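You operate a simulated robot arm through the tools that you are given. There is no shell and no other tool. Be economical: measure what you need, move in short steps, check, and stop when the job is done.

The job below is to be done with a simulated robot arm. You get a single attempt, and the scene is never put back.

## Task
Refit the pipe link and pump down to 0.1 mbar or less.
Fine: ballast knob and vent valve shut, red switch on last; leave the gas valve alone.

It is judged by the outcome, as a careful person would: the job done as asked, and still so three seconds after it is handed in. It fails if anything else is knocked over, pushed out of place, dropped, spilled or broken.

## Robot
A 7-joint arm with a two-finger parallel gripper, fixed in place. Base frame: the origin is at the foot of the arm, x ahead of it, y to its left, z up. Units: m, degrees, N and s.
With the tool pointing down near the work surface it reaches from about 0.28 to 0.68 m from the base axis. Its first joint turns from -66.0 to 66.0 degrees. Payload 1.57 kg.
The tool frame sits at the grasp point between the pads (the TCP): z along the fingers, y along the line on which they close. The tips reach 0.03 m beyond it. Largest opening 0.11 m; finger width 0.024, thickness 0.012; the body of the gripper, 0.048 by 0.112 m, starts 0.078 m behind the TCP.
Orientation is told as [roll, pitch, yaw] about the base's x, y, z axes, in that order, counted from this pose: with the fingers straight down and closing along the base's y, the tool's x points along the base's -x, its y along +y and its z along -z.

## Interface
- The arm moves only by the tool send_rows. Its argument "targets" is a list of rows, each a list of 7 numbers: the gripper command, from -1 (fully open) to 1 (shut), values between in proportion, then the shift along the tool's x, y, z in m, then the turn, a rotation vector about the tool's x, y, z in rad. In form: [[fingers, x, y, z, ax, ay, az], ...]. A call has 1 to 12 rows; each row shifts and turns the commanded pose from where the row before left it, along the tool's axes as they then stand. Rows are played at 5 a second. More than 0.05 m and 8.6 degrees between two rows, or a gripper value outside its range, and nothing of the call is played. Where a pose cannot be reached the arm comes as near as it can. A force on the tool above 90 N (or 10 N above the force at the start of the call, whichever is more), or a blocked arm, ends the call early, and 0.2 s more pass. Each finger travels about 0.108 m/s and halts on what it meets, pressing with about 43 N; the grip force reading is that of the motor and also rises with nothing between the fingers. The clock runs only during rows and for 0.2 s after the last one: add rows that do not move to give the fingers time. It gives the time, the measured TCP pose, the force on the tool (base axes), the opening and the grip force at its end, in the units of the frame above (readings bear some noise), with the torque about the TCP (base axes, N m) and any sound that the robot's microphone picked up.
- Cameras (640 x 400 px; columns grow to the right, rows downward): "scene" is fixed at [0.1735, -0.3998, 1.3989]; the picture's right is [0.69, -0.72, 0.00], its down [-0.45, -0.43, -0.78] and it looks along [0.57, 0.54, -0.62] (base axes); focal length 214 px, centre (320, 200). "wrist" rides on the gripper at [0.07, 0.016, -0.141] in the tool frame; the picture's right is [-0.23, 0.97, 0.00], its down [-0.86, -0.20, -0.48] and it looks along [-0.47, -0.11, 0.88] (tool axes); focal length 222 px, centre (320, 200). There is no depth. A picture from a camera that has moved, and an enlarged one, comes with that camera's place and axes in the base frame and with its lens.
- capture(camera): a new picture of that camera. It takes no simulated time.
- zoom(camera, box): a new picture of the part [left, top, right, bottom] of that camera's present view, enlarged. It takes no simulated time.
- finish_job(): hands the job in; it is judged then, once.

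Go step by step. Nothing tells you positions but the pictures and the camera data: compare them with the known pose of the tool, close in by small moves and look again before you grip or let go. The budget is 120 turns and 68 pictures, counting those below and the enlarged ones. Unless the task says otherwise, let go and move clear before handing in, and close with one line.

The tools are called after "Request:" by a JSON object that holds its "op" and its "data". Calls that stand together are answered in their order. send_rows: Moves the arm, as the interface text tells. Its arguments: {"type":"object","properties":{"targets":{"type":"array"}},"required":["targets"]} The other tools are called the same way: capture (camera) takes a picture; zoom (camera, box) takes an enlarged picture of a part of a camera's view; finish_job () hands the job in.

At the start:

```text
clock: 0.0
ee_pos: [0.3979, -0.093, 1.2637]
tool_rot: [0.0, -0.1, 0.1]
force: [0.3, -0.8, 0.0]
ft_torque: [0.0, -0.02, 0.02]
width: 0.11
gripper_force: 0.0
```

scene: 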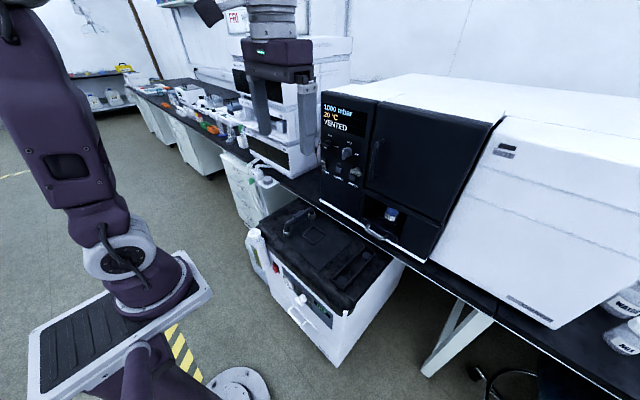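
wrist: 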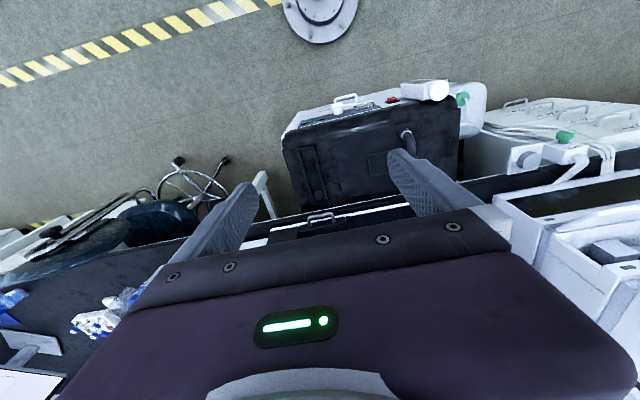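

I see a vacuum oven (display: 1000 mbar, VENTED), a pump on the floor below, and some pipe parts nearby. I'll zoom in to identify the parts.

Request:
{"op": "zoom", "data": {"camera": "scene", "box": [220, 120, 340, 200]}}

Request:
{"op": "zoom", "data": {"camera": "scene", "box": [230, 200, 410, 370]}}

Request:
{"op": "zoom", "data": {"camera": "scene", "box": [310, 80, 500, 260]}}

Request:
{"op": "zoom", "data": {"camera": "wrist", "box": [270, 60, 630, 220]}}

```text
5.00 times, centred on (280, 160) of scene
camera zoom: at [0.1735, -0.3998, 1.3989], right [0.69, -0.72, 0.0], down [-0.45, -0.43, -0.78], along [0.57, 0.54, -0.62], focal length 1072 px, centre (520, 400)
```

zoom: 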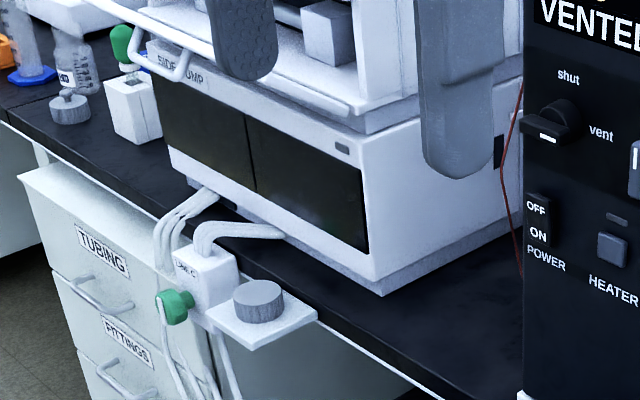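

```text
2.35 times, centred on (320, 285) of scene
camera zoom: at [0.1735, -0.3998, 1.3989], right [0.69, -0.72, 0.0], down [-0.45, -0.43, -0.78], along [0.57, 0.54, -0.62], focal length 505 px, centre (320, 0)
```

zoom: 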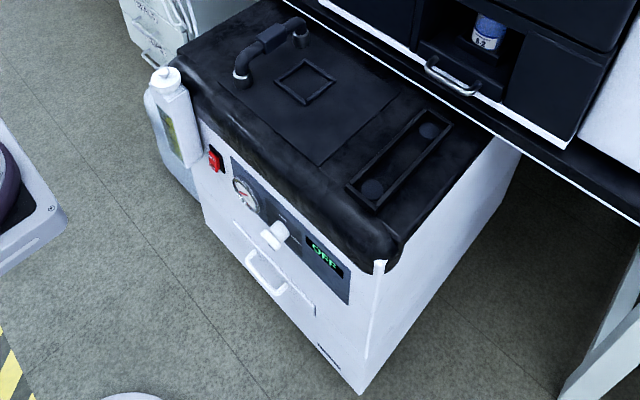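

```text
2.22 times, centred on (405, 170) of scene
camera zoom: at [0.1735, -0.3998, 1.3989], right [0.69, -0.72, 0.0], down [-0.45, -0.43, -0.78], along [0.57, 0.54, -0.62], focal length 477 px, centre (131, 267)
```

zoom: 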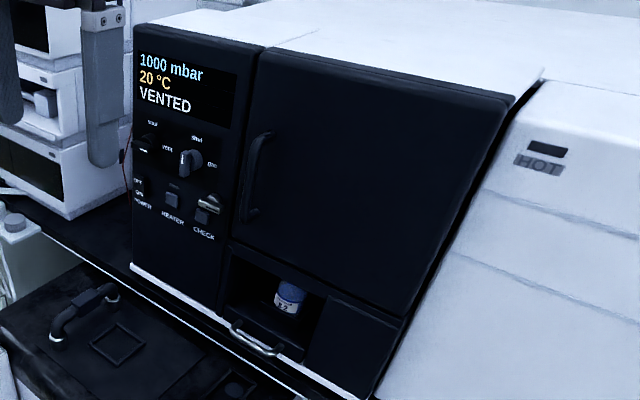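

```text
1.78 times, centred on (450, 140) of wrist
camera zoom: at [0.3273, -0.0779, 1.4062], right [0.23, 0.97, 0.0], down [0.86, -0.2, 0.48], along [0.47, -0.11, -0.88], focal length 395 px, centre (89, 307)
```

zoom: 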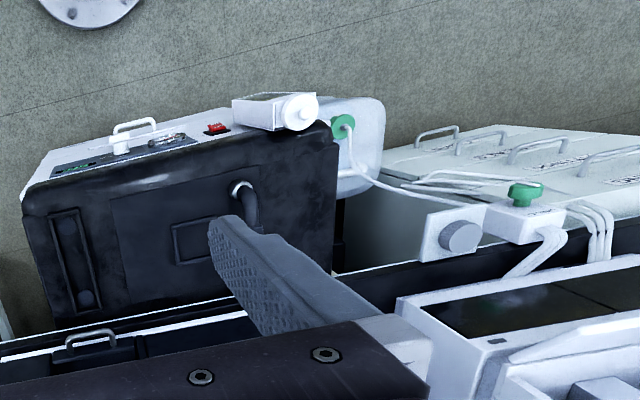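

The details are still too small to tell, so I'm zooming harder on the pump lid, the pump front, the oven knobs, and the bench on the left.

Request:
{"op": "zoom", "data": {"camera": "scene", "box": [260, 190, 340, 240]}}

Request:
{"op": "zoom", "data": {"camera": "scene", "box": [245, 230, 345, 330]}}

Request:
{"op": "zoom", "data": {"camera": "scene", "box": [318, 130, 378, 200]}}

Request:
{"op": "zoom", "data": {"camera": "scene", "box": [130, 75, 250, 155]}}

```text
8.00 times, centred on (300, 215) of scene
camera zoom: at [0.1735, -0.3998, 1.3989], right [0.69, -0.72, 0.0], down [-0.45, -0.43, -0.78], along [0.57, 0.54, -0.62], focal length 1716 px, centre (480, 80)
```

zoom: 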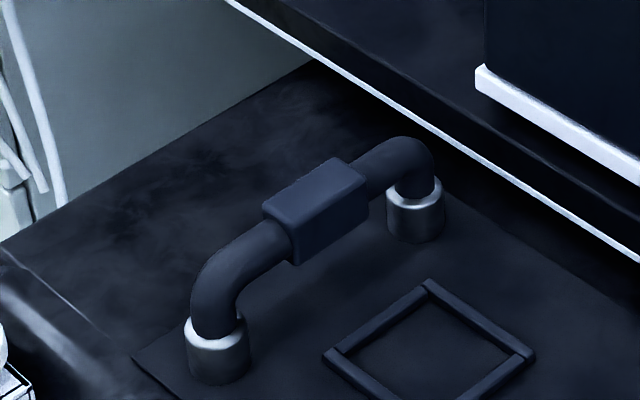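

```text
4.00 times, centred on (295, 280) of scene
camera zoom: at [0.1735, -0.3998, 1.3989], right [0.69, -0.72, 0.0], down [-0.45, -0.43, -0.78], along [0.57, 0.54, -0.62], focal length 858 px, centre (420, -120)
```

zoom: 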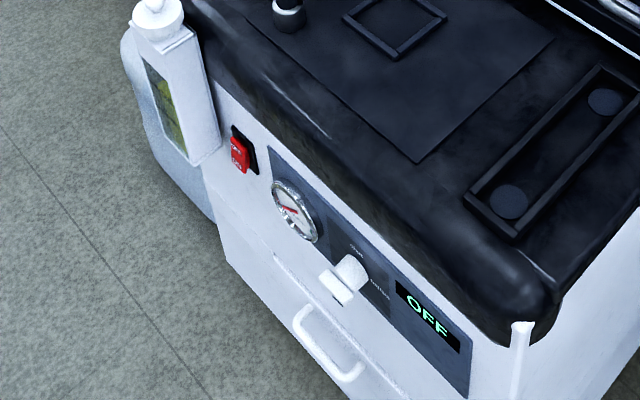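

```text
5.71 times, centred on (348, 165) of scene
camera zoom: at [0.1735, -0.3998, 1.3989], right [0.69, -0.72, 0.0], down [-0.45, -0.43, -0.78], along [0.57, 0.54, -0.62], focal length 1226 px, centre (160, 400)
```

zoom: 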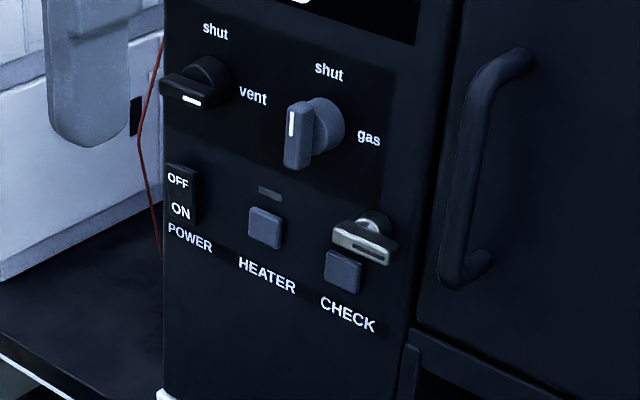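

```text
5.00 times, centred on (190, 115) of scene
camera zoom: at [0.1735, -0.3998, 1.3989], right [0.69, -0.72, 0.0], down [-0.45, -0.43, -0.78], along [0.57, 0.54, -0.62], focal length 1072 px, centre (970, 625)
```

zoom: 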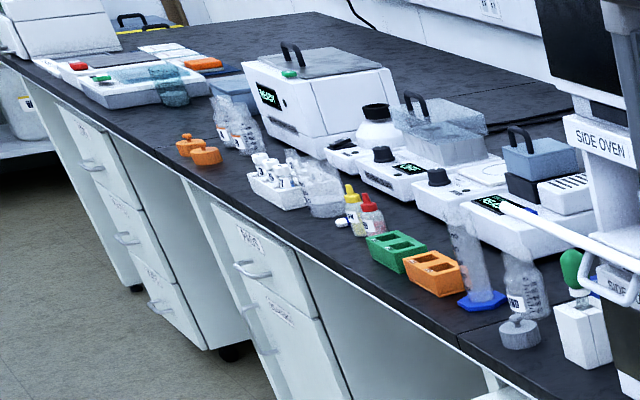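

The lid handle with a grip block on it looks like the pipe link, near (0.56, 0.18, 0.64), and the oven front is near x = 0.72. I'll move down for a closer wrist view of the pump lid.

Request:
{"op": "send_rows", "data": {"targets": [[-1, 0, 0.027, 0.037, 0, 0, 0], [-1, 0, 0.027, 0.037, 0, 0, 0], [-1, 0, 0.027, 0.037, 0, 0, 0], [-1, 0, 0.027, 0.037, 0, 0, 0], [-1, 0, 0.027, 0.037, 0, 0, 0], [-1, 0, 0.027, 0.037, 0, 0, 0], [-1, 0, 0.027, 0.037, 0, 0, 0]]}}

Request:
{"op": "capture", "data": {"camera": "wrist"}}

Request:
{"op": "capture", "data": {"camera": "scene"}}

```text
clock: 1.6
ee_pos: [0.3968, 0.0951, 1.0052]
tool_rot: [0.1, 0.0, 0.0]
force: [0.4, 0.6, 0.3]
ft_torque: [-0.01, 0.0, 0.01]
width: 0.1101
gripper_force: 0.1
```

```text
57 pictures are left
camera wrist: at [0.3268, 0.1108, 1.1468], right [0.23, 0.97, 0.0], down [0.85, -0.2, 0.48], along [0.47, -0.11, -0.88], focal length 222 px, centre (320, 200)
```

wrist: 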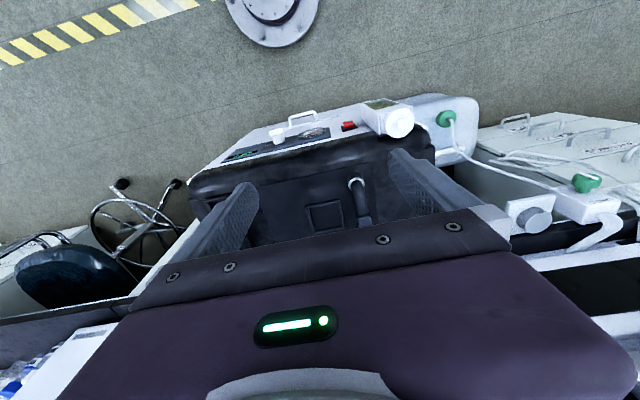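

```text
56 pictures are left
```

scene: 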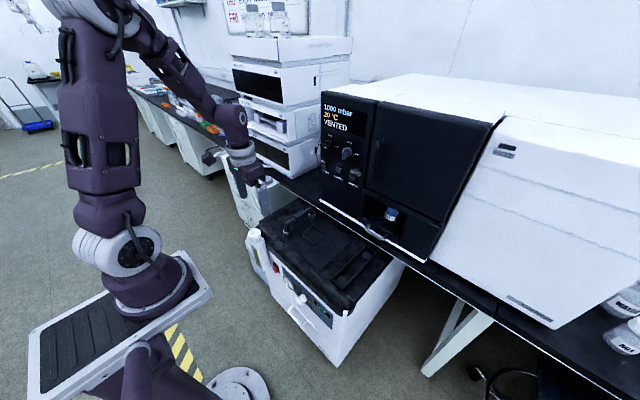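

The gripper is over the pump lid now, so I'm zooming on the lid area in the wrist view.

Request:
{"op": "zoom", "data": {"camera": "wrist", "box": [240, 90, 420, 240]}}

Request:
{"op": "zoom", "data": {"camera": "wrist", "box": [400, 80, 640, 260]}}

```text
2.67 times, centred on (330, 165) of wrist
camera zoom: at [0.3268, 0.1108, 1.1468], right [0.23, 0.97, 0.0], down [0.85, -0.2, 0.48], along [0.47, -0.11, -0.88], focal length 592 px, centre (293, 293)
```

zoom: 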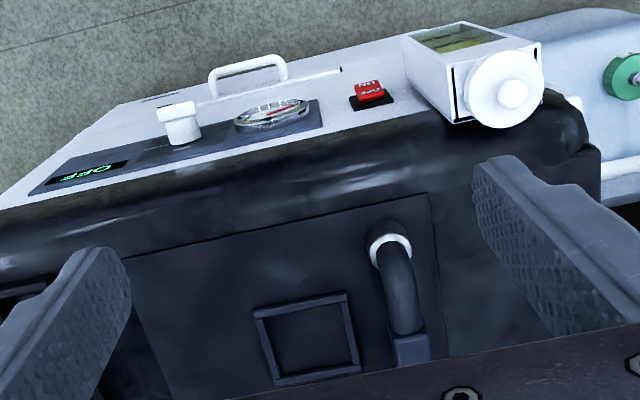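

```text
2.22 times, centred on (520, 170) of wrist
camera zoom: at [0.3268, 0.1108, 1.1468], right [0.23, 0.97, 0.0], down [0.85, -0.2, 0.48], along [0.47, -0.11, -0.88], focal length 494 px, centre (-124, 267)
```

zoom: 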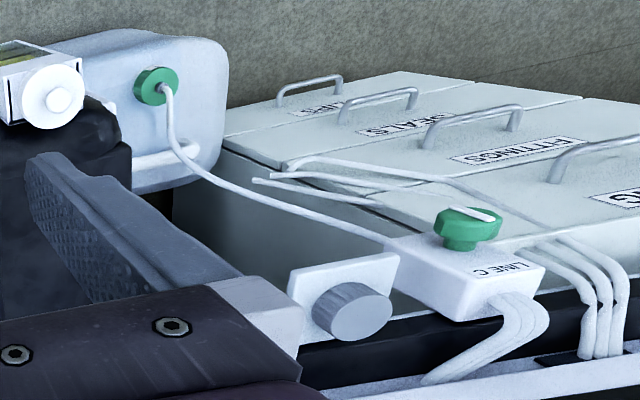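

The link ends and the two discs in the framed tray are about equally far apart (~0.167 m), so one pair is the ports and the other a rest. I'm zooming on the tray and the link.

Request:
{"op": "zoom", "data": {"camera": "scene", "box": [325, 240, 385, 300]}}

Request:
{"op": "zoom", "data": {"camera": "scene", "box": [275, 200, 325, 245]}}

```text
6.67 times, centred on (355, 270) of scene
camera zoom: at [0.1735, -0.3998, 1.3989], right [0.69, -0.72, 0.0], down [-0.45, -0.43, -0.78], along [0.57, 0.54, -0.62], focal length 1430 px, centre (87, -267)
```

zoom: 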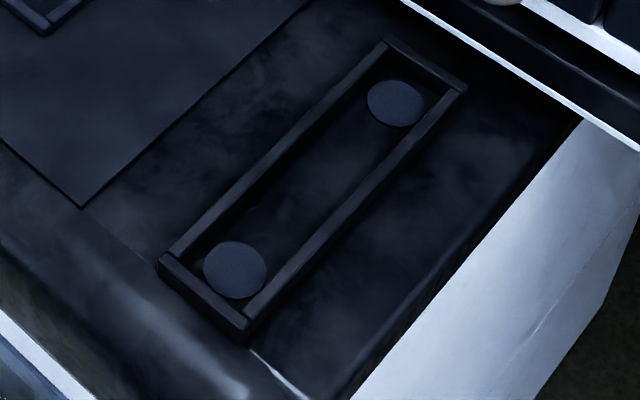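

```text
8.89 times, centred on (300, 222) of scene
camera zoom: at [0.1735, -0.3998, 1.3989], right [0.69, -0.72, 0.0], down [-0.45, -0.43, -0.78], along [0.57, 0.54, -0.62], focal length 1906 px, centre (498, 0)
```

zoom: 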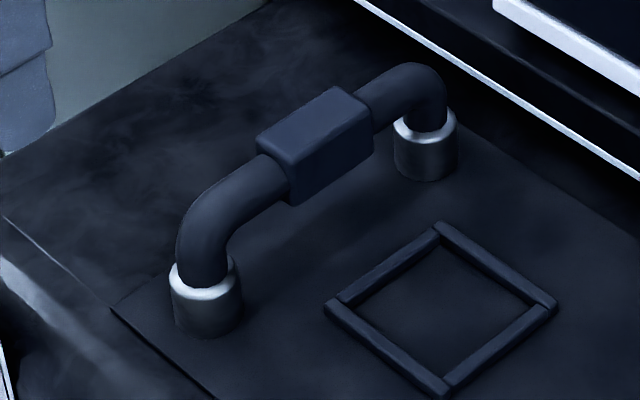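

The two discs are flat pads in a shallow frame, while the link stands in metal cups on the mat. I need a nearer overhead look to judge which position is right.

Request:
{"op": "send_rows", "data": {"targets": [[-1, -0.035, 0.005, 0.025, 0, 0, 0], [-1, -0.035, 0.005, 0.025, 0, 0, 0], [-1, -0.035, 0.005, 0.025, 0, 0, 0], [-1, -0.035, 0.005, 0.025, 0, 0, 0]]}}

Request:
{"op": "capture", "data": {"camera": "wrist"}}

```text
clock: 2.6
ee_pos: [0.5386, 0.1156, 0.9052]
tool_rot: [0.0, 0.1, 0.0]
force: [0.4, -0.1, 0.4]
ft_torque: [0.03, 0.01, 0.03]
width: 0.11
gripper_force: 0.1
```

```text
51 pictures are left
camera wrist: at [0.4679, 0.1314, 1.0464], right [0.23, 0.97, 0.0], down [0.86, -0.2, 0.48], along [0.47, -0.11, -0.88], focal length 222 px, centre (320, 200)
```

wrist: 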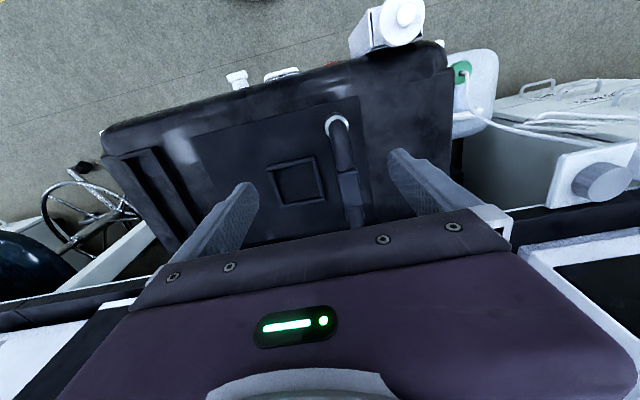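

Request:
{"op": "zoom", "data": {"camera": "wrist", "box": [290, 100, 410, 235]}}

Request:
{"op": "zoom", "data": {"camera": "wrist", "box": [100, 60, 420, 260]}}

```text
2.96 times, centred on (350, 168) of wrist
camera zoom: at [0.4679, 0.1314, 1.0464], right [0.23, 0.97, 0.0], down [0.86, -0.2, 0.48], along [0.47, -0.11, -0.88], focal length 658 px, centre (231, 296)
```

zoom: 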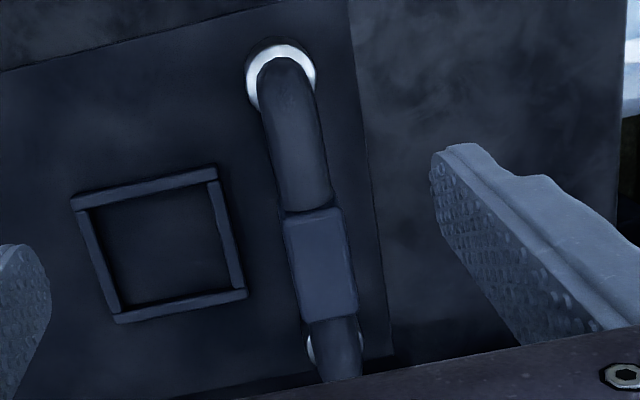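

```text
2.00 times, centred on (260, 160) of wrist
camera zoom: at [0.4679, 0.1314, 1.0464], right [0.23, 0.97, 0.0], down [0.86, -0.2, 0.48], along [0.47, -0.11, -0.88], focal length 444 px, centre (440, 280)
```

zoom: 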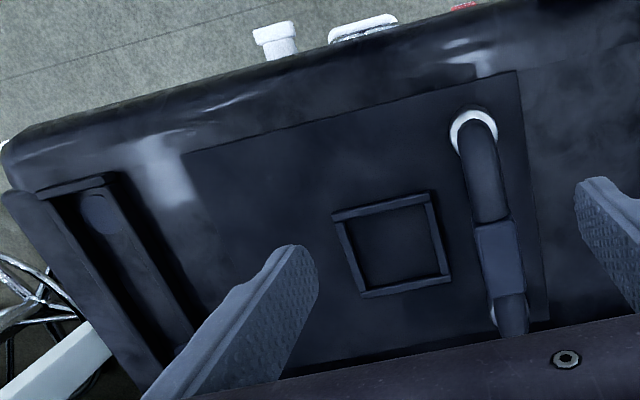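

The block on the link sits near (0.615, 0.14, 0.76), about 3 cm wide, with the link running along x. I'll move above it and look before gripping.

Request:
{"op": "send_rows", "data": {"targets": [[-1, -0.038, 0.012, 0.02, 0, 0, 0], [-1, -0.038, 0.012, 0.025, 0, 0, 0], [-1, 0, 0, 0, 0, 0, 0]]}}

Request:
{"op": "capture", "data": {"camera": "wrist"}}

Request:
{"op": "capture", "data": {"camera": "scene"}}

```text
clock: 3.4
ee_pos: [0.6128, 0.1404, 0.8581]
tool_rot: [0.1, 0.0, 0.1]
force: [0.3, 0.3, -0.1]
ft_torque: [0.01, -0.02, -0.01]
width: 0.1102
gripper_force: 0.0
```

```text
48 pictures are left
camera wrist: at [0.5433, 0.1559, 1.0011], right [0.23, 0.97, 0.0], down [0.86, -0.2, 0.48], along [0.47, -0.11, -0.88], focal length 222 px, centre (320, 200)
```

wrist: 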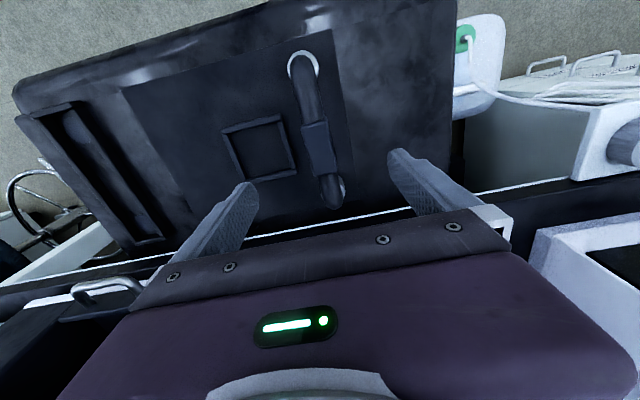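

```text
47 pictures are left
```

scene: 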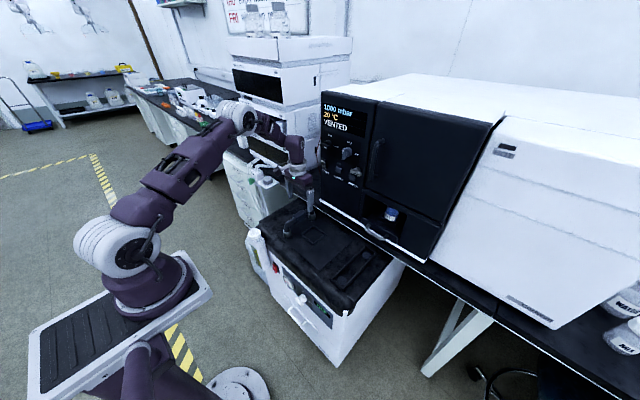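

I'm directly above the link with the fingers straddling it and the block about 1 cm nearer than the TCP axis. I'll shift back slightly and lower in.

Request:
{"op": "send_rows", "data": {"targets": [[-1, 0.011, 0, 0.03, 0, 0, 0], [-1, 0, 0, 0.035, 0, 0, 0], [-1, 0, 0, 0.02, 0, 0, 0], [-1, 0, 0, 0, 0, 0, 0]]}}

Request:
{"op": "capture", "data": {"camera": "wrist"}}

Request:
{"op": "zoom", "data": {"camera": "scene", "box": [270, 180, 350, 250]}}

```text
clock: 4.4
ee_pos: [0.6039, 0.1398, 0.7752]
tool_rot: [0.0, 0.0, 0.0]
force: [-0.5, -0.4, 0.1]
ft_torque: [0.01, -0.02, -0.02]
width: 0.11
gripper_force: 0.0
```

```text
46 pictures are left
camera wrist: at [0.5322, 0.1559, 0.9166], right [0.23, 0.97, 0.0], down [0.85, -0.2, 0.48], along [0.47, -0.11, -0.88], focal length 222 px, centre (320, 200)
```

wrist: 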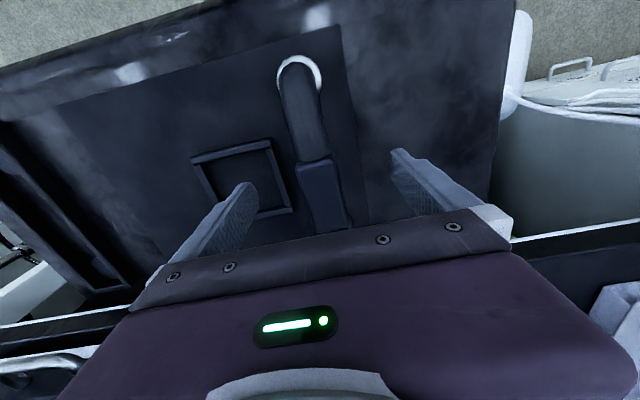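

```text
5.71 times, centred on (310, 215) of scene
camera zoom: at [0.1735, -0.3998, 1.3989], right [0.69, -0.72, 0.0], down [-0.45, -0.43, -0.78], along [0.57, 0.54, -0.62], focal length 1226 px, centre (377, 114)
```

zoom: 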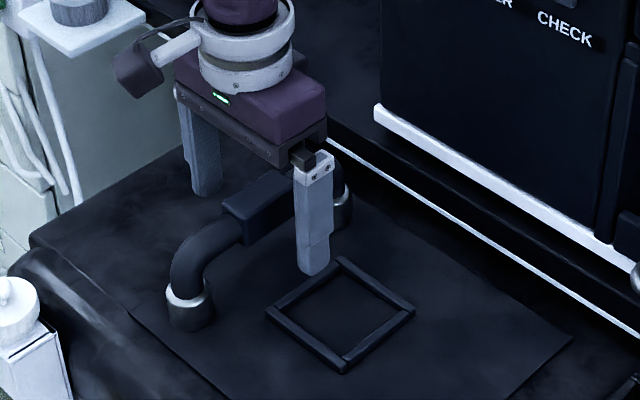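

The block is centred between the fingers with its top about at TCP height. I'll go down 12 mm and close on it.

Request:
{"op": "send_rows", "data": {"targets": [[-1, 0, 0, 0.013, 0, 0, 0], [0.0, 0, 0, 0, 0, 0, 0], [0.3, 0, 0, 0, 0, 0, 0], [0.6, 0, 0, 0, 0, 0, 0], [1, 0, 0, 0, 0, 0, 0], [1, 0, 0, 0, 0, 0, 0]]}}

Request:
{"op": "zoom", "data": {"camera": "scene", "box": [270, 180, 350, 250]}}

```text
clock: 5.8
ee_pos: [0.603, 0.1399, 0.7627]
tool_rot: [0.1, 0.0, 0.0]
force: [0.1, 0.5, 0.4]
ft_torque: [0.07, -0.15, 0.05]
width: 0.0278
gripper_force: 38.6
```

```text
5.71 times, centred on (310, 215) of scene
camera zoom: at [0.1735, -0.3998, 1.3989], right [0.69, -0.72, 0.0], down [-0.45, -0.43, -0.78], along [0.57, 0.54, -0.62], focal length 1226 px, centre (377, 114)
```

zoom: 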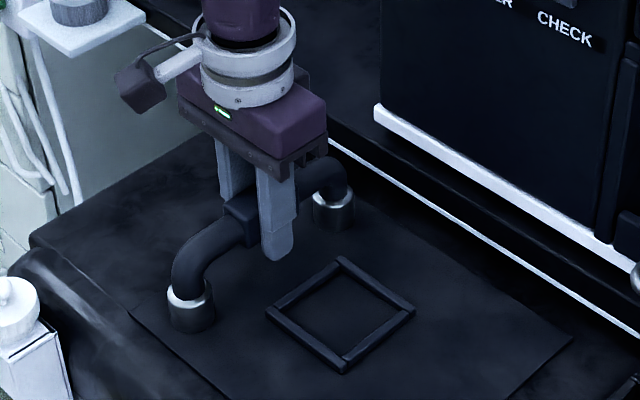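

The block is gripped at 27.8 mm. I'll lift just a little to learn whether the link is held and whether the cups come with it.

Request:
{"op": "send_rows", "data": {"targets": [[1, 0, 0, -0.005, 0, 0, 0], [1, 0, 0, -0.005, 0, 0, 0], [1, 0, 0, 0, 0, 0, 0]]}}

Request:
{"op": "zoom", "data": {"camera": "scene", "box": [270, 180, 350, 250]}}

```text
clock: 6.6
ee_pos: [0.603, 0.1396, 0.7724]
tool_rot: [0.1, -0.1, -0.1]
force: [-0.7, 0.5, -2.4]
ft_torque: [0.05, 0.03, 0.01]
width: 0.0276
gripper_force: 38.1
```

```text
5.71 times, centred on (310, 215) of scene
camera zoom: at [0.1736, -0.3998, 1.3989], right [0.69, -0.72, 0.0], down [-0.45, -0.43, -0.78], along [0.56, 0.54, -0.62], focal length 1226 px, centre (377, 114)
```

zoom: 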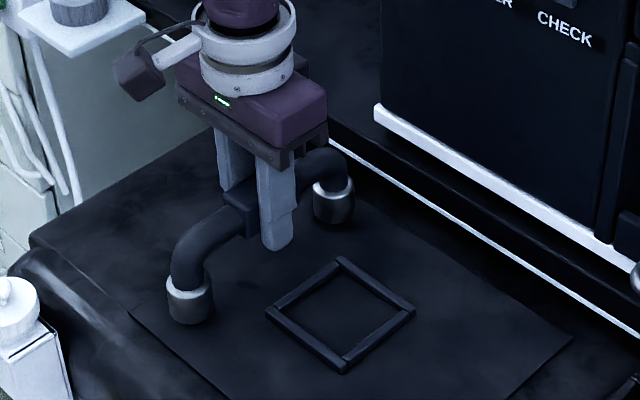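

The metal cups lift with the link, so they are its end flanges, and it was standing loose. I'll lift higher to see what's under it.

Request:
{"op": "send_rows", "data": {"targets": [[1, 0, 0, -0.03, 0, 0, 0], [1, 0, 0, -0.04, 0, 0, 0], [1, 0, 0, 0, 0, 0, 0]]}}

Request:
{"op": "zoom", "data": {"camera": "scene", "box": [260, 180, 390, 300]}}

Request:
{"op": "capture", "data": {"camera": "wrist"}}

```text
clock: 7.4
ee_pos: [0.603, 0.1405, 0.8419]
tool_rot: [0.0, 0.0, -0.1]
force: [-0.4, -0.2, -3.3]
ft_torque: [0.02, 0.0, 0.03]
width: 0.0277
gripper_force: 37.7
```

```text
3.33 times, centred on (325, 240) of scene
camera zoom: at [0.1736, -0.3998, 1.3989], right [0.69, -0.72, 0.0], down [-0.45, -0.43, -0.78], along [0.56, 0.54, -0.62], focal length 715 px, centre (303, 67)
```

zoom: 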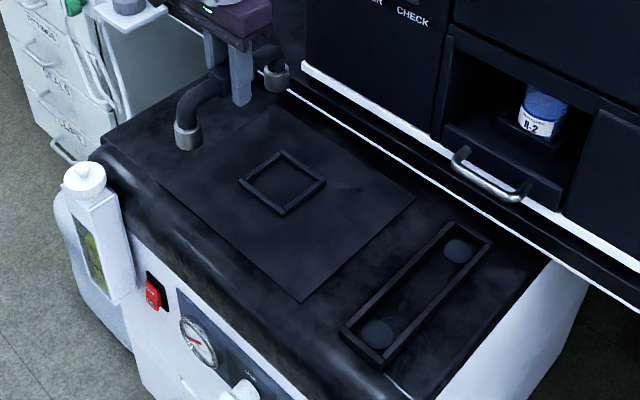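

```text
41 pictures are left
camera wrist: at [0.5318, 0.155, 0.9837], right [0.23, 0.97, 0.0], down [0.86, -0.2, 0.48], along [0.47, -0.11, -0.88], focal length 222 px, centre (320, 200)
```

wrist: 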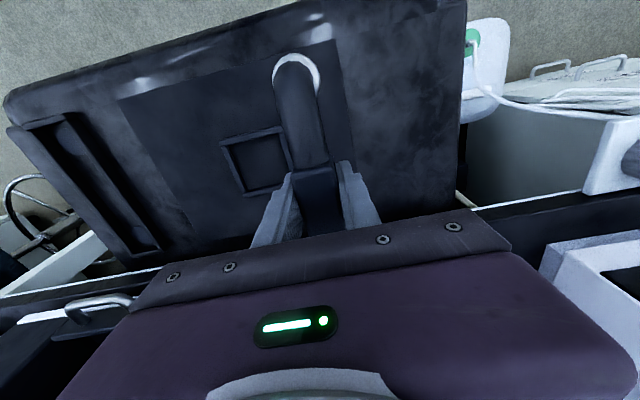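

Under the link there is only a mat, so the framed slot with the two port discs is its proper place. The discs are at about (0.534, -0.168) and (0.685, -0.168), with the same 0.15 m spacing. I'll carry it there held high and a bit back from the oven handle.

Request:
{"op": "send_rows", "data": {"targets": [[1, 0.004, -0.044, -0.002, 0, 0, 0], [1, 0.004, -0.044, 0, 0, 0, 0], [1, 0.004, -0.044, 0, 0, 0, 0], [1, 0.004, -0.044, 0, 0, 0, 0], [1, 0.004, -0.044, 0, 0, 0, 0], [1, 0.004, -0.044, 0, 0, 0, 0], [1, 0.004, -0.044, 0, 0, 0, 0], [1, 0, 0, 0, 0, 0, 0]]}}

Request:
{"op": "zoom", "data": {"camera": "scene", "box": [310, 190, 410, 300]}}

Request:
{"op": "capture", "data": {"camera": "wrist"}}

```text
clock: 9.2
ee_pos: [0.575, -0.1683, 0.8445]
tool_rot: [0.0, 0.0, 0.0]
force: [0.0, -0.6, -2.0]
ft_torque: [-0.01, -0.03, 0.01]
width: 0.0278
gripper_force: 38.2
```

```text
3.64 times, centred on (360, 245) of scene
camera zoom: at [0.1735, -0.3999, 1.3989], right [0.69, -0.72, 0.0], down [-0.45, -0.43, -0.78], along [0.57, 0.54, -0.62], focal length 780 px, centre (174, 36)
```

zoom: 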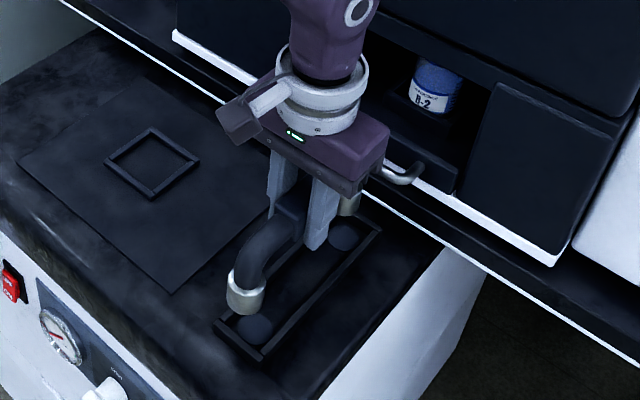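

```text
39 pictures are left
camera wrist: at [0.5046, -0.1524, 0.9865], right [0.23, 0.97, 0.0], down [0.86, -0.2, 0.48], along [0.47, -0.11, -0.88], focal length 222 px, centre (320, 200)
```

wrist: 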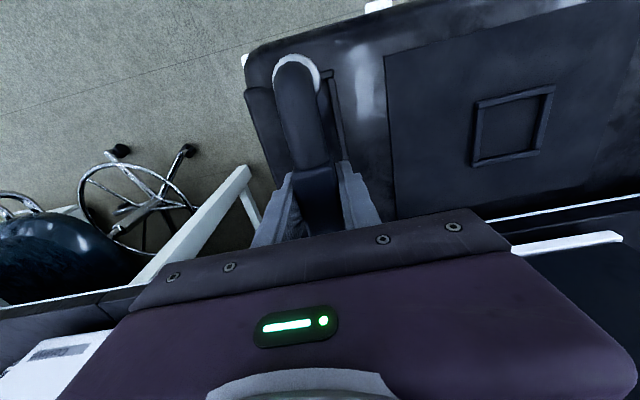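

The link hovers over the slot, well aligned in y. I'll move 24 mm forward and lower to about 2 cm above the pads, then check.

Request:
{"op": "send_rows", "data": {"targets": [[1, -0.024, 0, 0, 0, 0, 0], [1, 0, 0, 0.02, 0, 0, 0], [1, 0, 0, 0.02, 0, 0, 0], [1, 0, 0, 0.015, 0, 0, 0], [1, 0, 0, 0, 0, 0, 0]]}}

Request:
{"op": "zoom", "data": {"camera": "scene", "box": [325, 225, 395, 290]}}

Request:
{"op": "zoom", "data": {"camera": "wrist", "box": [200, 20, 400, 220]}}

```text
clock: 10.4
ee_pos: [0.5992, -0.1678, 0.7885]
tool_rot: [-0.1, 0.0, 0.0]
force: [1.9, 0.2, -2.4]
ft_torque: [0.01, 0.01, 0.02]
width: 0.0277
gripper_force: 38.2
```

```text
6.15 times, centred on (360, 258) of scene
camera zoom: at [0.1736, -0.3998, 1.3989], right [0.69, -0.72, 0.0], down [-0.45, -0.43, -0.78], along [0.56, 0.54, -0.62], focal length 1320 px, centre (74, -154)
```

zoom: 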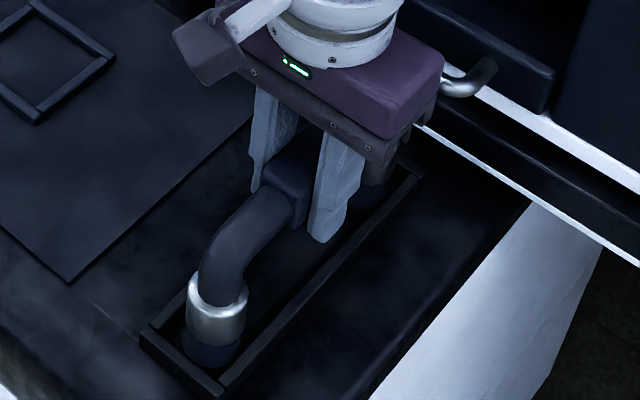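

```text
2.00 times, centred on (300, 120) of wrist
camera zoom: at [0.5284, -0.1521, 0.9313], right [0.23, 0.97, 0.0], down [0.86, -0.2, 0.48], along [0.47, -0.11, -0.88], focal length 444 px, centre (360, 360)
```

zoom: 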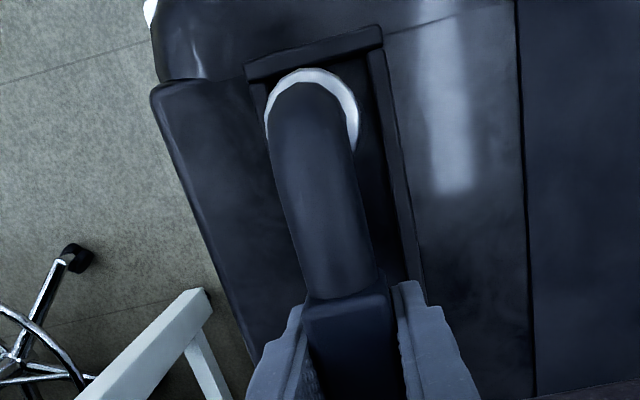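

The flanges line up with the pads within a couple of millimetres. I'll lower the link until it touches.

Request:
{"op": "send_rows", "data": {"targets": [[1, 0, 0, 0.01, 0, 0, 0], [1, 0, 0, 0.008, 0, 0, 0], [1, 0, 0, 0.003, 0, 0, 0], [1, 0, 0, 0.002, 0, 0, 0], [1, 0, 0, 0, 0, 0, 0]]}}

Request:
{"op": "zoom", "data": {"camera": "scene", "box": [325, 225, 395, 290]}}

```text
clock: 11.6
ee_pos: [0.5986, -0.1676, 0.7663]
tool_rot: [0.0, 0.1, -0.1]
force: [-0.3, -0.9, -2.9]
ft_torque: [0.01, 0.04, 0.02]
width: 0.0276
gripper_force: 37.8
```

```text
6.15 times, centred on (360, 258) of scene
camera zoom: at [0.1736, -0.3998, 1.3989], right [0.69, -0.72, 0.0], down [-0.45, -0.43, -0.78], along [0.56, 0.54, -0.62], focal length 1320 px, centre (74, -154)
```

zoom: 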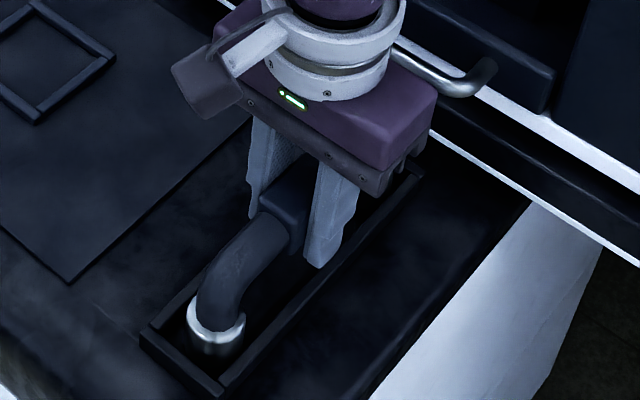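

Still only the link's weight on the tool, so it isn't down yet. I'll continue in small steps.

Request:
{"op": "send_rows", "data": {"targets": [[1, 0, 0, 0.002, 0, 0, 0], [1, 0, 0, 0.002, 0, 0, 0], [1, 0, 0, 0, 0, 0, 0]]}}

```text
clock: 12.4
ee_pos: [0.598, -0.1684, 0.7633]
tool_rot: [0.1, 0.0, 0.0]
force: [-0.2, -1.2, -1.9]
ft_torque: [0.0, 0.0, 0.02]
width: 0.0277
gripper_force: 37.7
```

Request:
{"op": "send_rows", "data": {"targets": [[1, 0, 0, 0.002, 0, 0, 0], [1, 0, 0, 0.001, 0, 0, 0], [1, 0, 0, 0, 0, 0, 0]]}}

Request:
{"op": "zoom", "data": {"camera": "scene", "box": [325, 225, 395, 290]}}

```text
clock: 13.2
ee_pos: [0.5989, -0.1685, 0.7587]
tool_rot: [0.0, 0.0, 0.0]
force: [-0.1, -0.8, -1.9]
ft_torque: [0.0, 0.01, 0.02]
width: 0.0277
gripper_force: 37.2
```

```text
6.15 times, centred on (360, 258) of scene
camera zoom: at [0.1736, -0.3998, 1.3989], right [0.69, -0.72, 0.0], down [-0.45, -0.43, -0.78], along [0.56, 0.54, -0.62], focal length 1320 px, centre (74, -154)
```

zoom: 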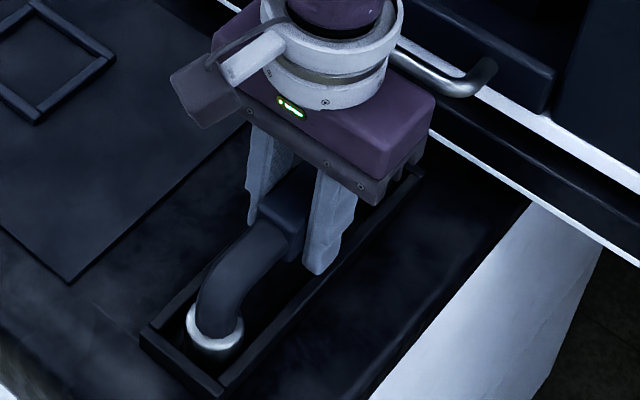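

Request:
{"op": "send_rows", "data": {"targets": [[1, 0, 0, 0.002, 0, 0, 0], [1, 0, 0, 0.002, 0, 0, 0], [1, 0, 0, 0, 0, 0, 0]]}}

Request:
{"op": "zoom", "data": {"camera": "wrist", "box": [200, 20, 400, 220]}}

```text
clock: 14.0
ee_pos: [0.6004, -0.1684, 0.7561]
tool_rot: [0.0, -0.3, 0.0]
force: [-3.2, 3.6, 31.2]
ft_torque: [0.13, 0.02, -0.03]
width: 0.028
gripper_force: 38.1
```

```text
2.00 times, centred on (300, 120) of wrist
camera zoom: at [0.5283, -0.153, 0.8985], right [0.23, 0.97, 0.0], down [0.85, -0.2, 0.48], along [0.47, -0.11, -0.88], focal length 444 px, centre (360, 360)
```

zoom: 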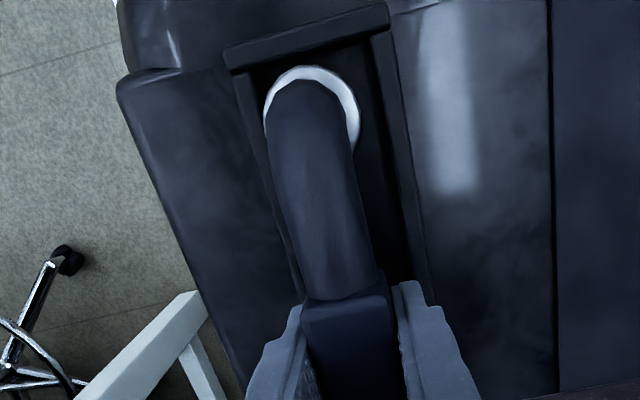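

Contact came at z ≈ 0.757, about 6 mm below mat height. That puts the pads roughly 4 mm further in x and 2.5 mm in y, so I'll lift a little, correct and set down again.

Request:
{"op": "send_rows", "data": {"targets": [[1, 0, 0, -0.004, 0, 0, 0], [1, -0.003, 0.0025, 0, 0, 0, 0], [1, 0, 0, 0, 0, 0, 0]]}}

Request:
{"op": "zoom", "data": {"camera": "wrist", "box": [200, 20, 400, 220]}}

Request:
{"op": "zoom", "data": {"camera": "scene", "box": [335, 250, 375, 290]}}

```text
clock: 14.8
ee_pos: [0.6012, -0.1653, 0.759]
tool_rot: [0.0, 0.1, 0.1]
force: [-0.2, 0.2, -1.8]
ft_torque: [0.01, 0.04, 0.0]
width: 0.0277
gripper_force: 38.5
```

```text
2.00 times, centred on (300, 120) of wrist
camera zoom: at [0.5307, -0.1502, 0.9007], right [0.23, 0.97, 0.0], down [0.86, -0.2, 0.48], along [0.47, -0.11, -0.88], focal length 444 px, centre (360, 360)
```

zoom: 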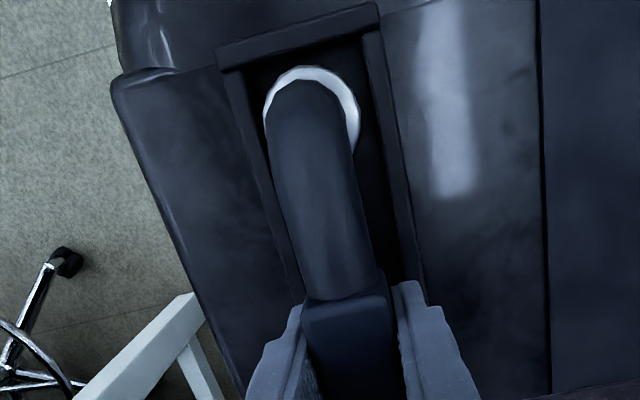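

```text
10.00 times, centred on (355, 270) of scene
camera zoom: at [0.1736, -0.3998, 1.3989], right [0.69, -0.72, 0.0], down [-0.45, -0.43, -0.78], along [0.56, 0.54, -0.62], focal length 2145 px, centre (-30, -500)
```

zoom: 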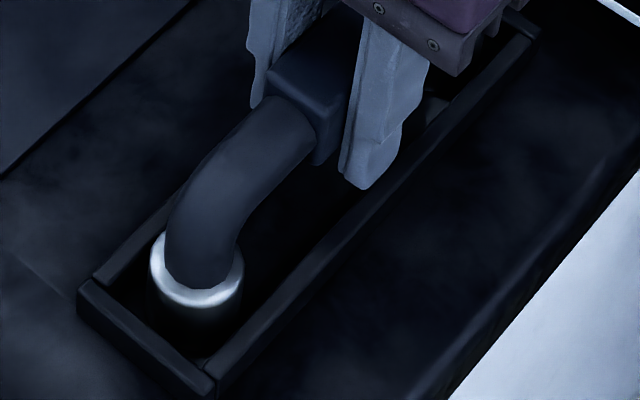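

The flange now sits centred in the slot. I'm lowering it to contact with a light press.

Request:
{"op": "send_rows", "data": {"targets": [[1, 0, 0, 0.002, 0, 0, 0], [1, 0, 0, 0.001, 0, 0, 0], [1, 0, 0, 0.001, 0, 0, 0], [1, 0, 0, 0, 0, 0, 0]]}}

```text
clock: 15.8
ee_pos: [0.6016, -0.1659, 0.7568]
tool_rot: [0.0, -0.1, 0.0]
force: [-2.5, 2.1, 28.8]
ft_torque: [0.12, 0.31, -0.05]
width: 0.0278
gripper_force: 37.8
```

It's down with about 30 N of press. I'll release and rise, then view it.

Request:
{"op": "send_rows", "data": {"targets": [[1, 0, 0, -0.001, 0, 0, 0], [0.3, 0, 0, 0, 0, 0, 0], [-0.2, 0, 0, 0, 0, 0, 0], [-0.2, 0, 0, -0.03, 0, 0, 0], [-0.2, 0, 0, -0.04, 0, 0, 0], [-0.2, 0.03, 0, -0.03, 0, 0, 0]]}}

Request:
{"op": "zoom", "data": {"camera": "scene", "box": [325, 225, 395, 290]}}

Request:
{"op": "zoom", "data": {"camera": "wrist", "box": [200, 20, 440, 240]}}

```text
clock: 17.2
ee_pos: [0.5712, -0.1652, 0.8578]
tool_rot: [-0.1, -0.1, 0.0]
force: [-0.1, -0.2, -0.4]
ft_torque: [0.04, -0.01, 0.02]
width: 0.0661
gripper_force: 0.1
```

```text
6.15 times, centred on (360, 258) of scene
camera zoom: at [0.1735, -0.3998, 1.3989], right [0.69, -0.72, 0.0], down [-0.45, -0.43, -0.78], along [0.57, 0.54, -0.62], focal length 1320 px, centre (74, -154)
```

zoom: 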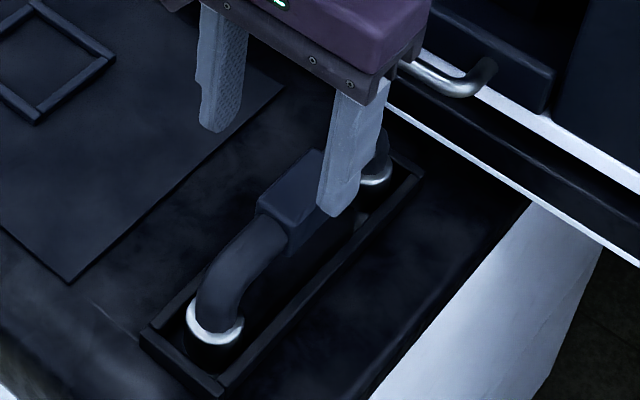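

```text
1.82 times, centred on (320, 130) of wrist
camera zoom: at [0.5006, -0.1502, 0.9993], right [0.23, 0.97, 0.0], down [0.86, -0.2, 0.48], along [0.47, -0.11, -0.88], focal length 404 px, centre (320, 327)
```

zoom: 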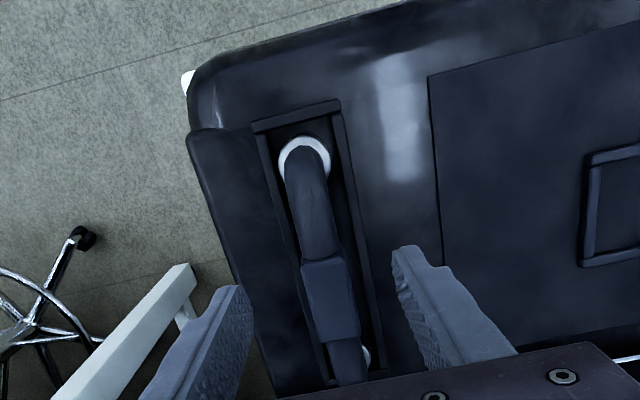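

The link is seated in its slot on both pads. Now I'll look at the pump's front panel and the vent knob in detail.

Request:
{"op": "zoom", "data": {"camera": "scene", "box": [264, 255, 334, 325]}}

Request:
{"op": "zoom", "data": {"camera": "scene", "box": [315, 130, 355, 160]}}

```text
5.71 times, centred on (299, 290) of scene
camera zoom: at [0.1735, -0.3998, 1.3989], right [0.69, -0.72, 0.0], down [-0.45, -0.43, -0.78], along [0.57, 0.54, -0.62], focal length 1226 px, centre (440, -314)
```

zoom: 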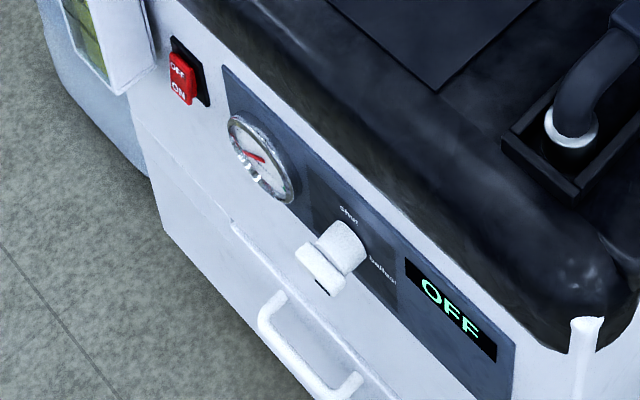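

```text
13.33 times, centred on (335, 145) of scene
camera zoom: at [0.1735, -0.3998, 1.3989], right [0.69, -0.72, 0.0], down [-0.45, -0.43, -0.78], along [0.57, 0.54, -0.62], focal length 2860 px, centre (120, 933)
```

zoom: 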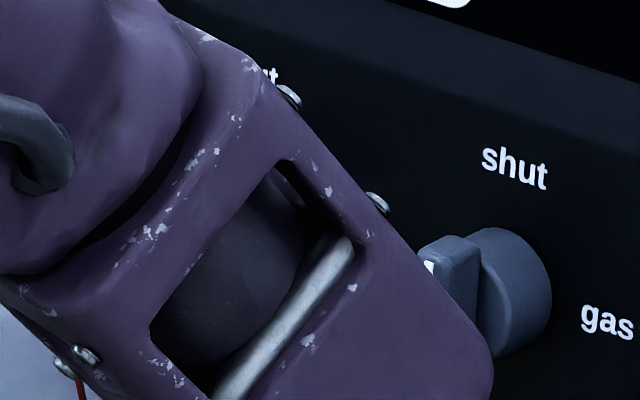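

The ballast knob's bar is horizontal (mark toward "ballast", open) at about (0.43, -0.04, 0.505), and "shut" is up, a 90° turn. The vent knob needs the same turn, so I'll back off and pitch the tool to point at the oven face for that one first.

Request:
{"op": "send_rows", "data": {"targets": [[-0.2, 0.02, 0.02, -0.035, 0, 0, 0], [-0.2, 0.013, 0.031, -0.0315, 0, 0, 0], [-0.2, 0.013, 0.031, -0.0315, 0, 0, 0], [-0.2, 0.013, 0.031, -0.0315, 0, 0, 0], [-0.2, 0.013, 0.031, -0.0315, 0, 0, 0], [-0.2, 0.013, 0.031, -0.0315, 0, 0, 0], [-0.2, 0.01, 0.035, -0.03, 0, 0, 0]]}}

Request:
{"op": "send_rows", "data": {"targets": [[-0.2, 0, 0, 0, 0, -0.1428, 0], [-0.2, 0, 0, 0, 0, -0.1428, 0], [-0.2, 0, 0, 0, 0, -0.1428, 0], [-0.2, 0, 0, 0, 0, -0.1428, 0], [-0.2, 0, 0, 0, 0, -0.1428, 0], [-0.2, 0, 0, 0, 0, -0.1428, 0], [-0.2, 0, 0, 0, 0, -0.1428, 0], [-0.2, 0, 0, 0, 0, -0.1428, 0], [-0.2, 0, 0, 0, 0, -0.1428, 0], [-0.2, 0, 0, 0, 0, -0.1428, 0], [-0.2, 0, 0, 0, 0, -0.1428, 0]]}}

Request:
{"op": "capture", "data": {"camera": "wrist"}}

Request:
{"op": "capture", "data": {"camera": "scene"}}

```text
clock: 18.8
ee_pos: [0.4763, 0.0452, 1.0782]
tool_rot: [0.0, 0.0, -0.1]
force: [-0.4, 0.6, -0.5]
ft_torque: [0.01, -0.03, -0.01]
width: 0.0662
gripper_force: 0.0
```

```text
clock: 21.2
ee_pos: [0.4764, 0.0439, 1.0785]
tool_rot: [0.0, -51.8, 0.0]
force: [-0.3, 0.5, -0.3]
ft_torque: [0.02, 0.02, 0.01]
width: 0.066
gripper_force: 0.0
out of reach, approached as far as the arm can: row 5, 7, 8, 9, 10, 11
```

```text
27 pictures are left
camera wrist: at [0.3218, 0.0598, 1.1121], right [0.14, 0.97, 0.18], down [0.15, -0.2, 0.97], along [0.98, -0.11, -0.18], focal length 222 px, centre (320, 200)
```

wrist: 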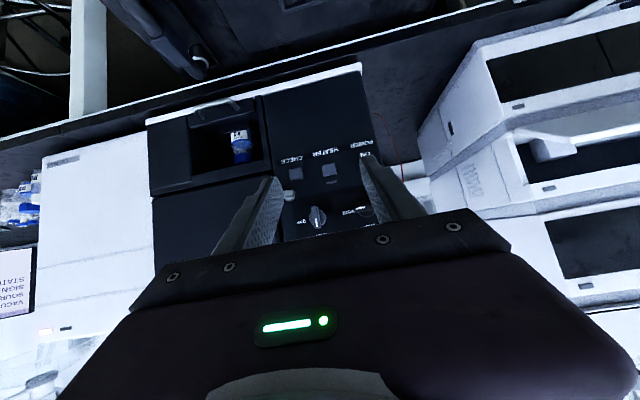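

```text
26 pictures are left
```

scene: 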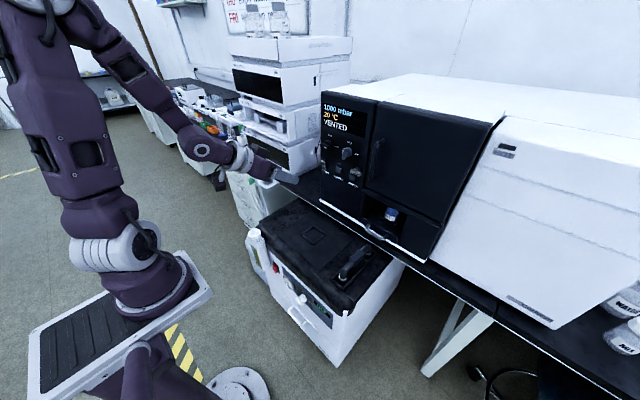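

The pitch stopped at about -52° this close to the base. The vent knob triangulates to about (0.72, 0.09, 1.073), so I'll move forward one step and see whether more pitch becomes available.

Request:
{"op": "send_rows", "data": {"targets": [[-0.2, 0, 0, 0.03, 0, 0, 0], [-0.2, 0, 0, 0.03, 0, 0, 0], [-0.2, 0, 0, 0, 0, 0, 0]]}}

```text
clock: 22.0
ee_pos: [0.5248, 0.0447, 1.0427]
tool_rot: [0.0, -51.8, 0.0]
force: [-0.2, -0.1, 0.5]
ft_torque: [0.0, -0.03, 0.0]
width: 0.0655
gripper_force: 0.0
```

Request:
{"op": "send_rows", "data": {"targets": [[-0.2, 0, 0, 0, 0, -0.14, 0], [-0.2, 0, 0, 0, 0, -0.14, 0], [-0.2, 0, 0, 0, 0, -0.14, 0], [-0.2, 0, 0, 0, 0, 0, 0]]}}

```text
clock: 23.0
ee_pos: [0.5244, 0.0437, 1.0408]
tool_rot: [0.2, -59.8, -0.1]
force: [-0.3, 0.5, 0.1]
ft_torque: [0.0, -0.03, 0.0]
width: 0.0661
gripper_force: 0.0
out of reach, approached as far as the arm can: row 2, 3
```

Request:
{"op": "send_rows", "data": {"targets": [[-0.2, -0.021, 0, 0.017, 0, 0, 0], [-0.2, -0.021, 0, 0.017, 0, 0, 0], [-0.2, 0, 0, 0, 0, -0.14, 0], [-0.2, 0, 0, 0, 0, -0.14, 0], [-0.2, 0, 0, 0, 0, -0.07, 0], [-0.2, 0, 0, 0, 0, 0, 0]]}}

```text
clock: 24.4
ee_pos: [0.5748, 0.0437, 1.061]
tool_rot: [0.4, -80.0, -0.3]
force: [0.1, -0.1, -0.1]
ft_torque: [0.02, 0.01, 0.02]
width: 0.0659
gripper_force: 0.1
```

Pitch is now -80°. I'll finish the pitch and roll 90° so that the fingers close vertically on the horizontal bar.

Request:
{"op": "send_rows", "data": {"targets": [[-0.2, 0, 0, 0, 0, -0.14, 0], [-0.2, 0, 0, 0, 0, -0.034, 0], [-0.2, 0, 0, 0, 0, 0, 0]]}}

Request:
{"op": "send_rows", "data": {"targets": [[-0.2, 0, 0, 0, 0, 0, 0.1428], [-0.2, 0, 0, 0, 0, 0, 0.1428], [-0.2, 0, 0, 0, 0, 0, 0.1428], [-0.2, 0, 0, 0, 0, 0, 0.1428], [-0.2, 0, 0, 0, 0, 0, 0.1428], [-0.2, 0, 0, 0, 0, 0, 0.1428], [-0.2, 0, 0, 0, 0, 0, 0.1428], [-0.2, 0, 0, 0, 0, 0, 0.1428], [-0.2, 0, 0, 0, 0, 0, 0.1428], [-0.2, 0, 0, 0, 0, 0, 0.1428], [-0.2, 0, 0, 0, 0, 0, 0.1428], [-0.2, 0, 0, 0, 0, 0, 0]]}}

Request:
{"op": "capture", "data": {"camera": "wrist"}}

```text
clock: 25.2
ee_pos: [0.5754, 0.0449, 1.06]
tool_rot: [40.2, -89.8, -40.0]
force: [0.0, -0.6, 0.2]
ft_torque: [-0.01, 0.01, -0.02]
width: 0.0659
gripper_force: 0.0
```

```text
clock: 27.8
ee_pos: [0.5744, 0.0439, 1.0616]
tool_rot: [89.9, 0.2, -90.1]
force: [0.3, 1.0, 0.1]
ft_torque: [0.02, 0.02, -0.02]
width: 0.0659
gripper_force: 0.0
```

```text
25 pictures are left
camera wrist: at [0.4325, 0.1131, 1.0784], right [0.0, -0.23, 0.97], down [-0.48, -0.85, -0.2], along [0.88, -0.47, -0.11], focal length 222 px, centre (320, 200)
```

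wrist: 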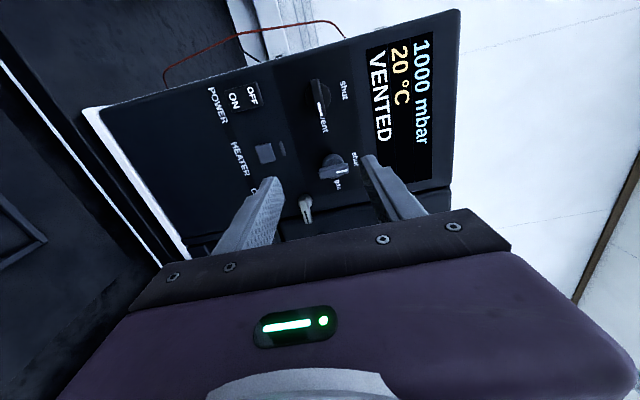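

Now the view shows both knobs: vent's mark points to "vent" (open), gas already shut. The vent bar is at about (0.715, 0.092, 1.075), so I'll align with it and approach partway.

Request:
{"op": "send_rows", "data": {"targets": [[-0.2, 0.024, 0.007, 0.02, 0, 0, 0], [-0.2, 0.024, 0.006, 0.02, 0, 0, 0], [-0.2, 0, 0, 0.03, 0, 0, 0], [-0.2, 0, 0, 0, 0, 0, 0]]}}

Request:
{"op": "capture", "data": {"camera": "wrist"}}

```text
clock: 28.8
ee_pos: [0.6455, 0.0913, 1.0742]
tool_rot: [89.9, 0.0, -90.0]
force: [0.0, -0.2, 0.2]
ft_torque: [0.0, -0.01, -0.01]
width: 0.0661
gripper_force: 0.0
```

```text
24 pictures are left
camera wrist: at [0.5026, 0.1619, 1.0914], right [0.0, -0.23, 0.97], down [-0.48, -0.85, -0.2], along [0.88, -0.47, -0.11], focal length 222 px, centre (320, 200)
```

wrist: 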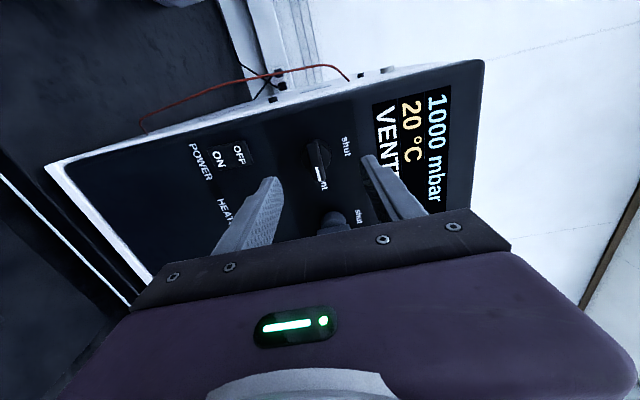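

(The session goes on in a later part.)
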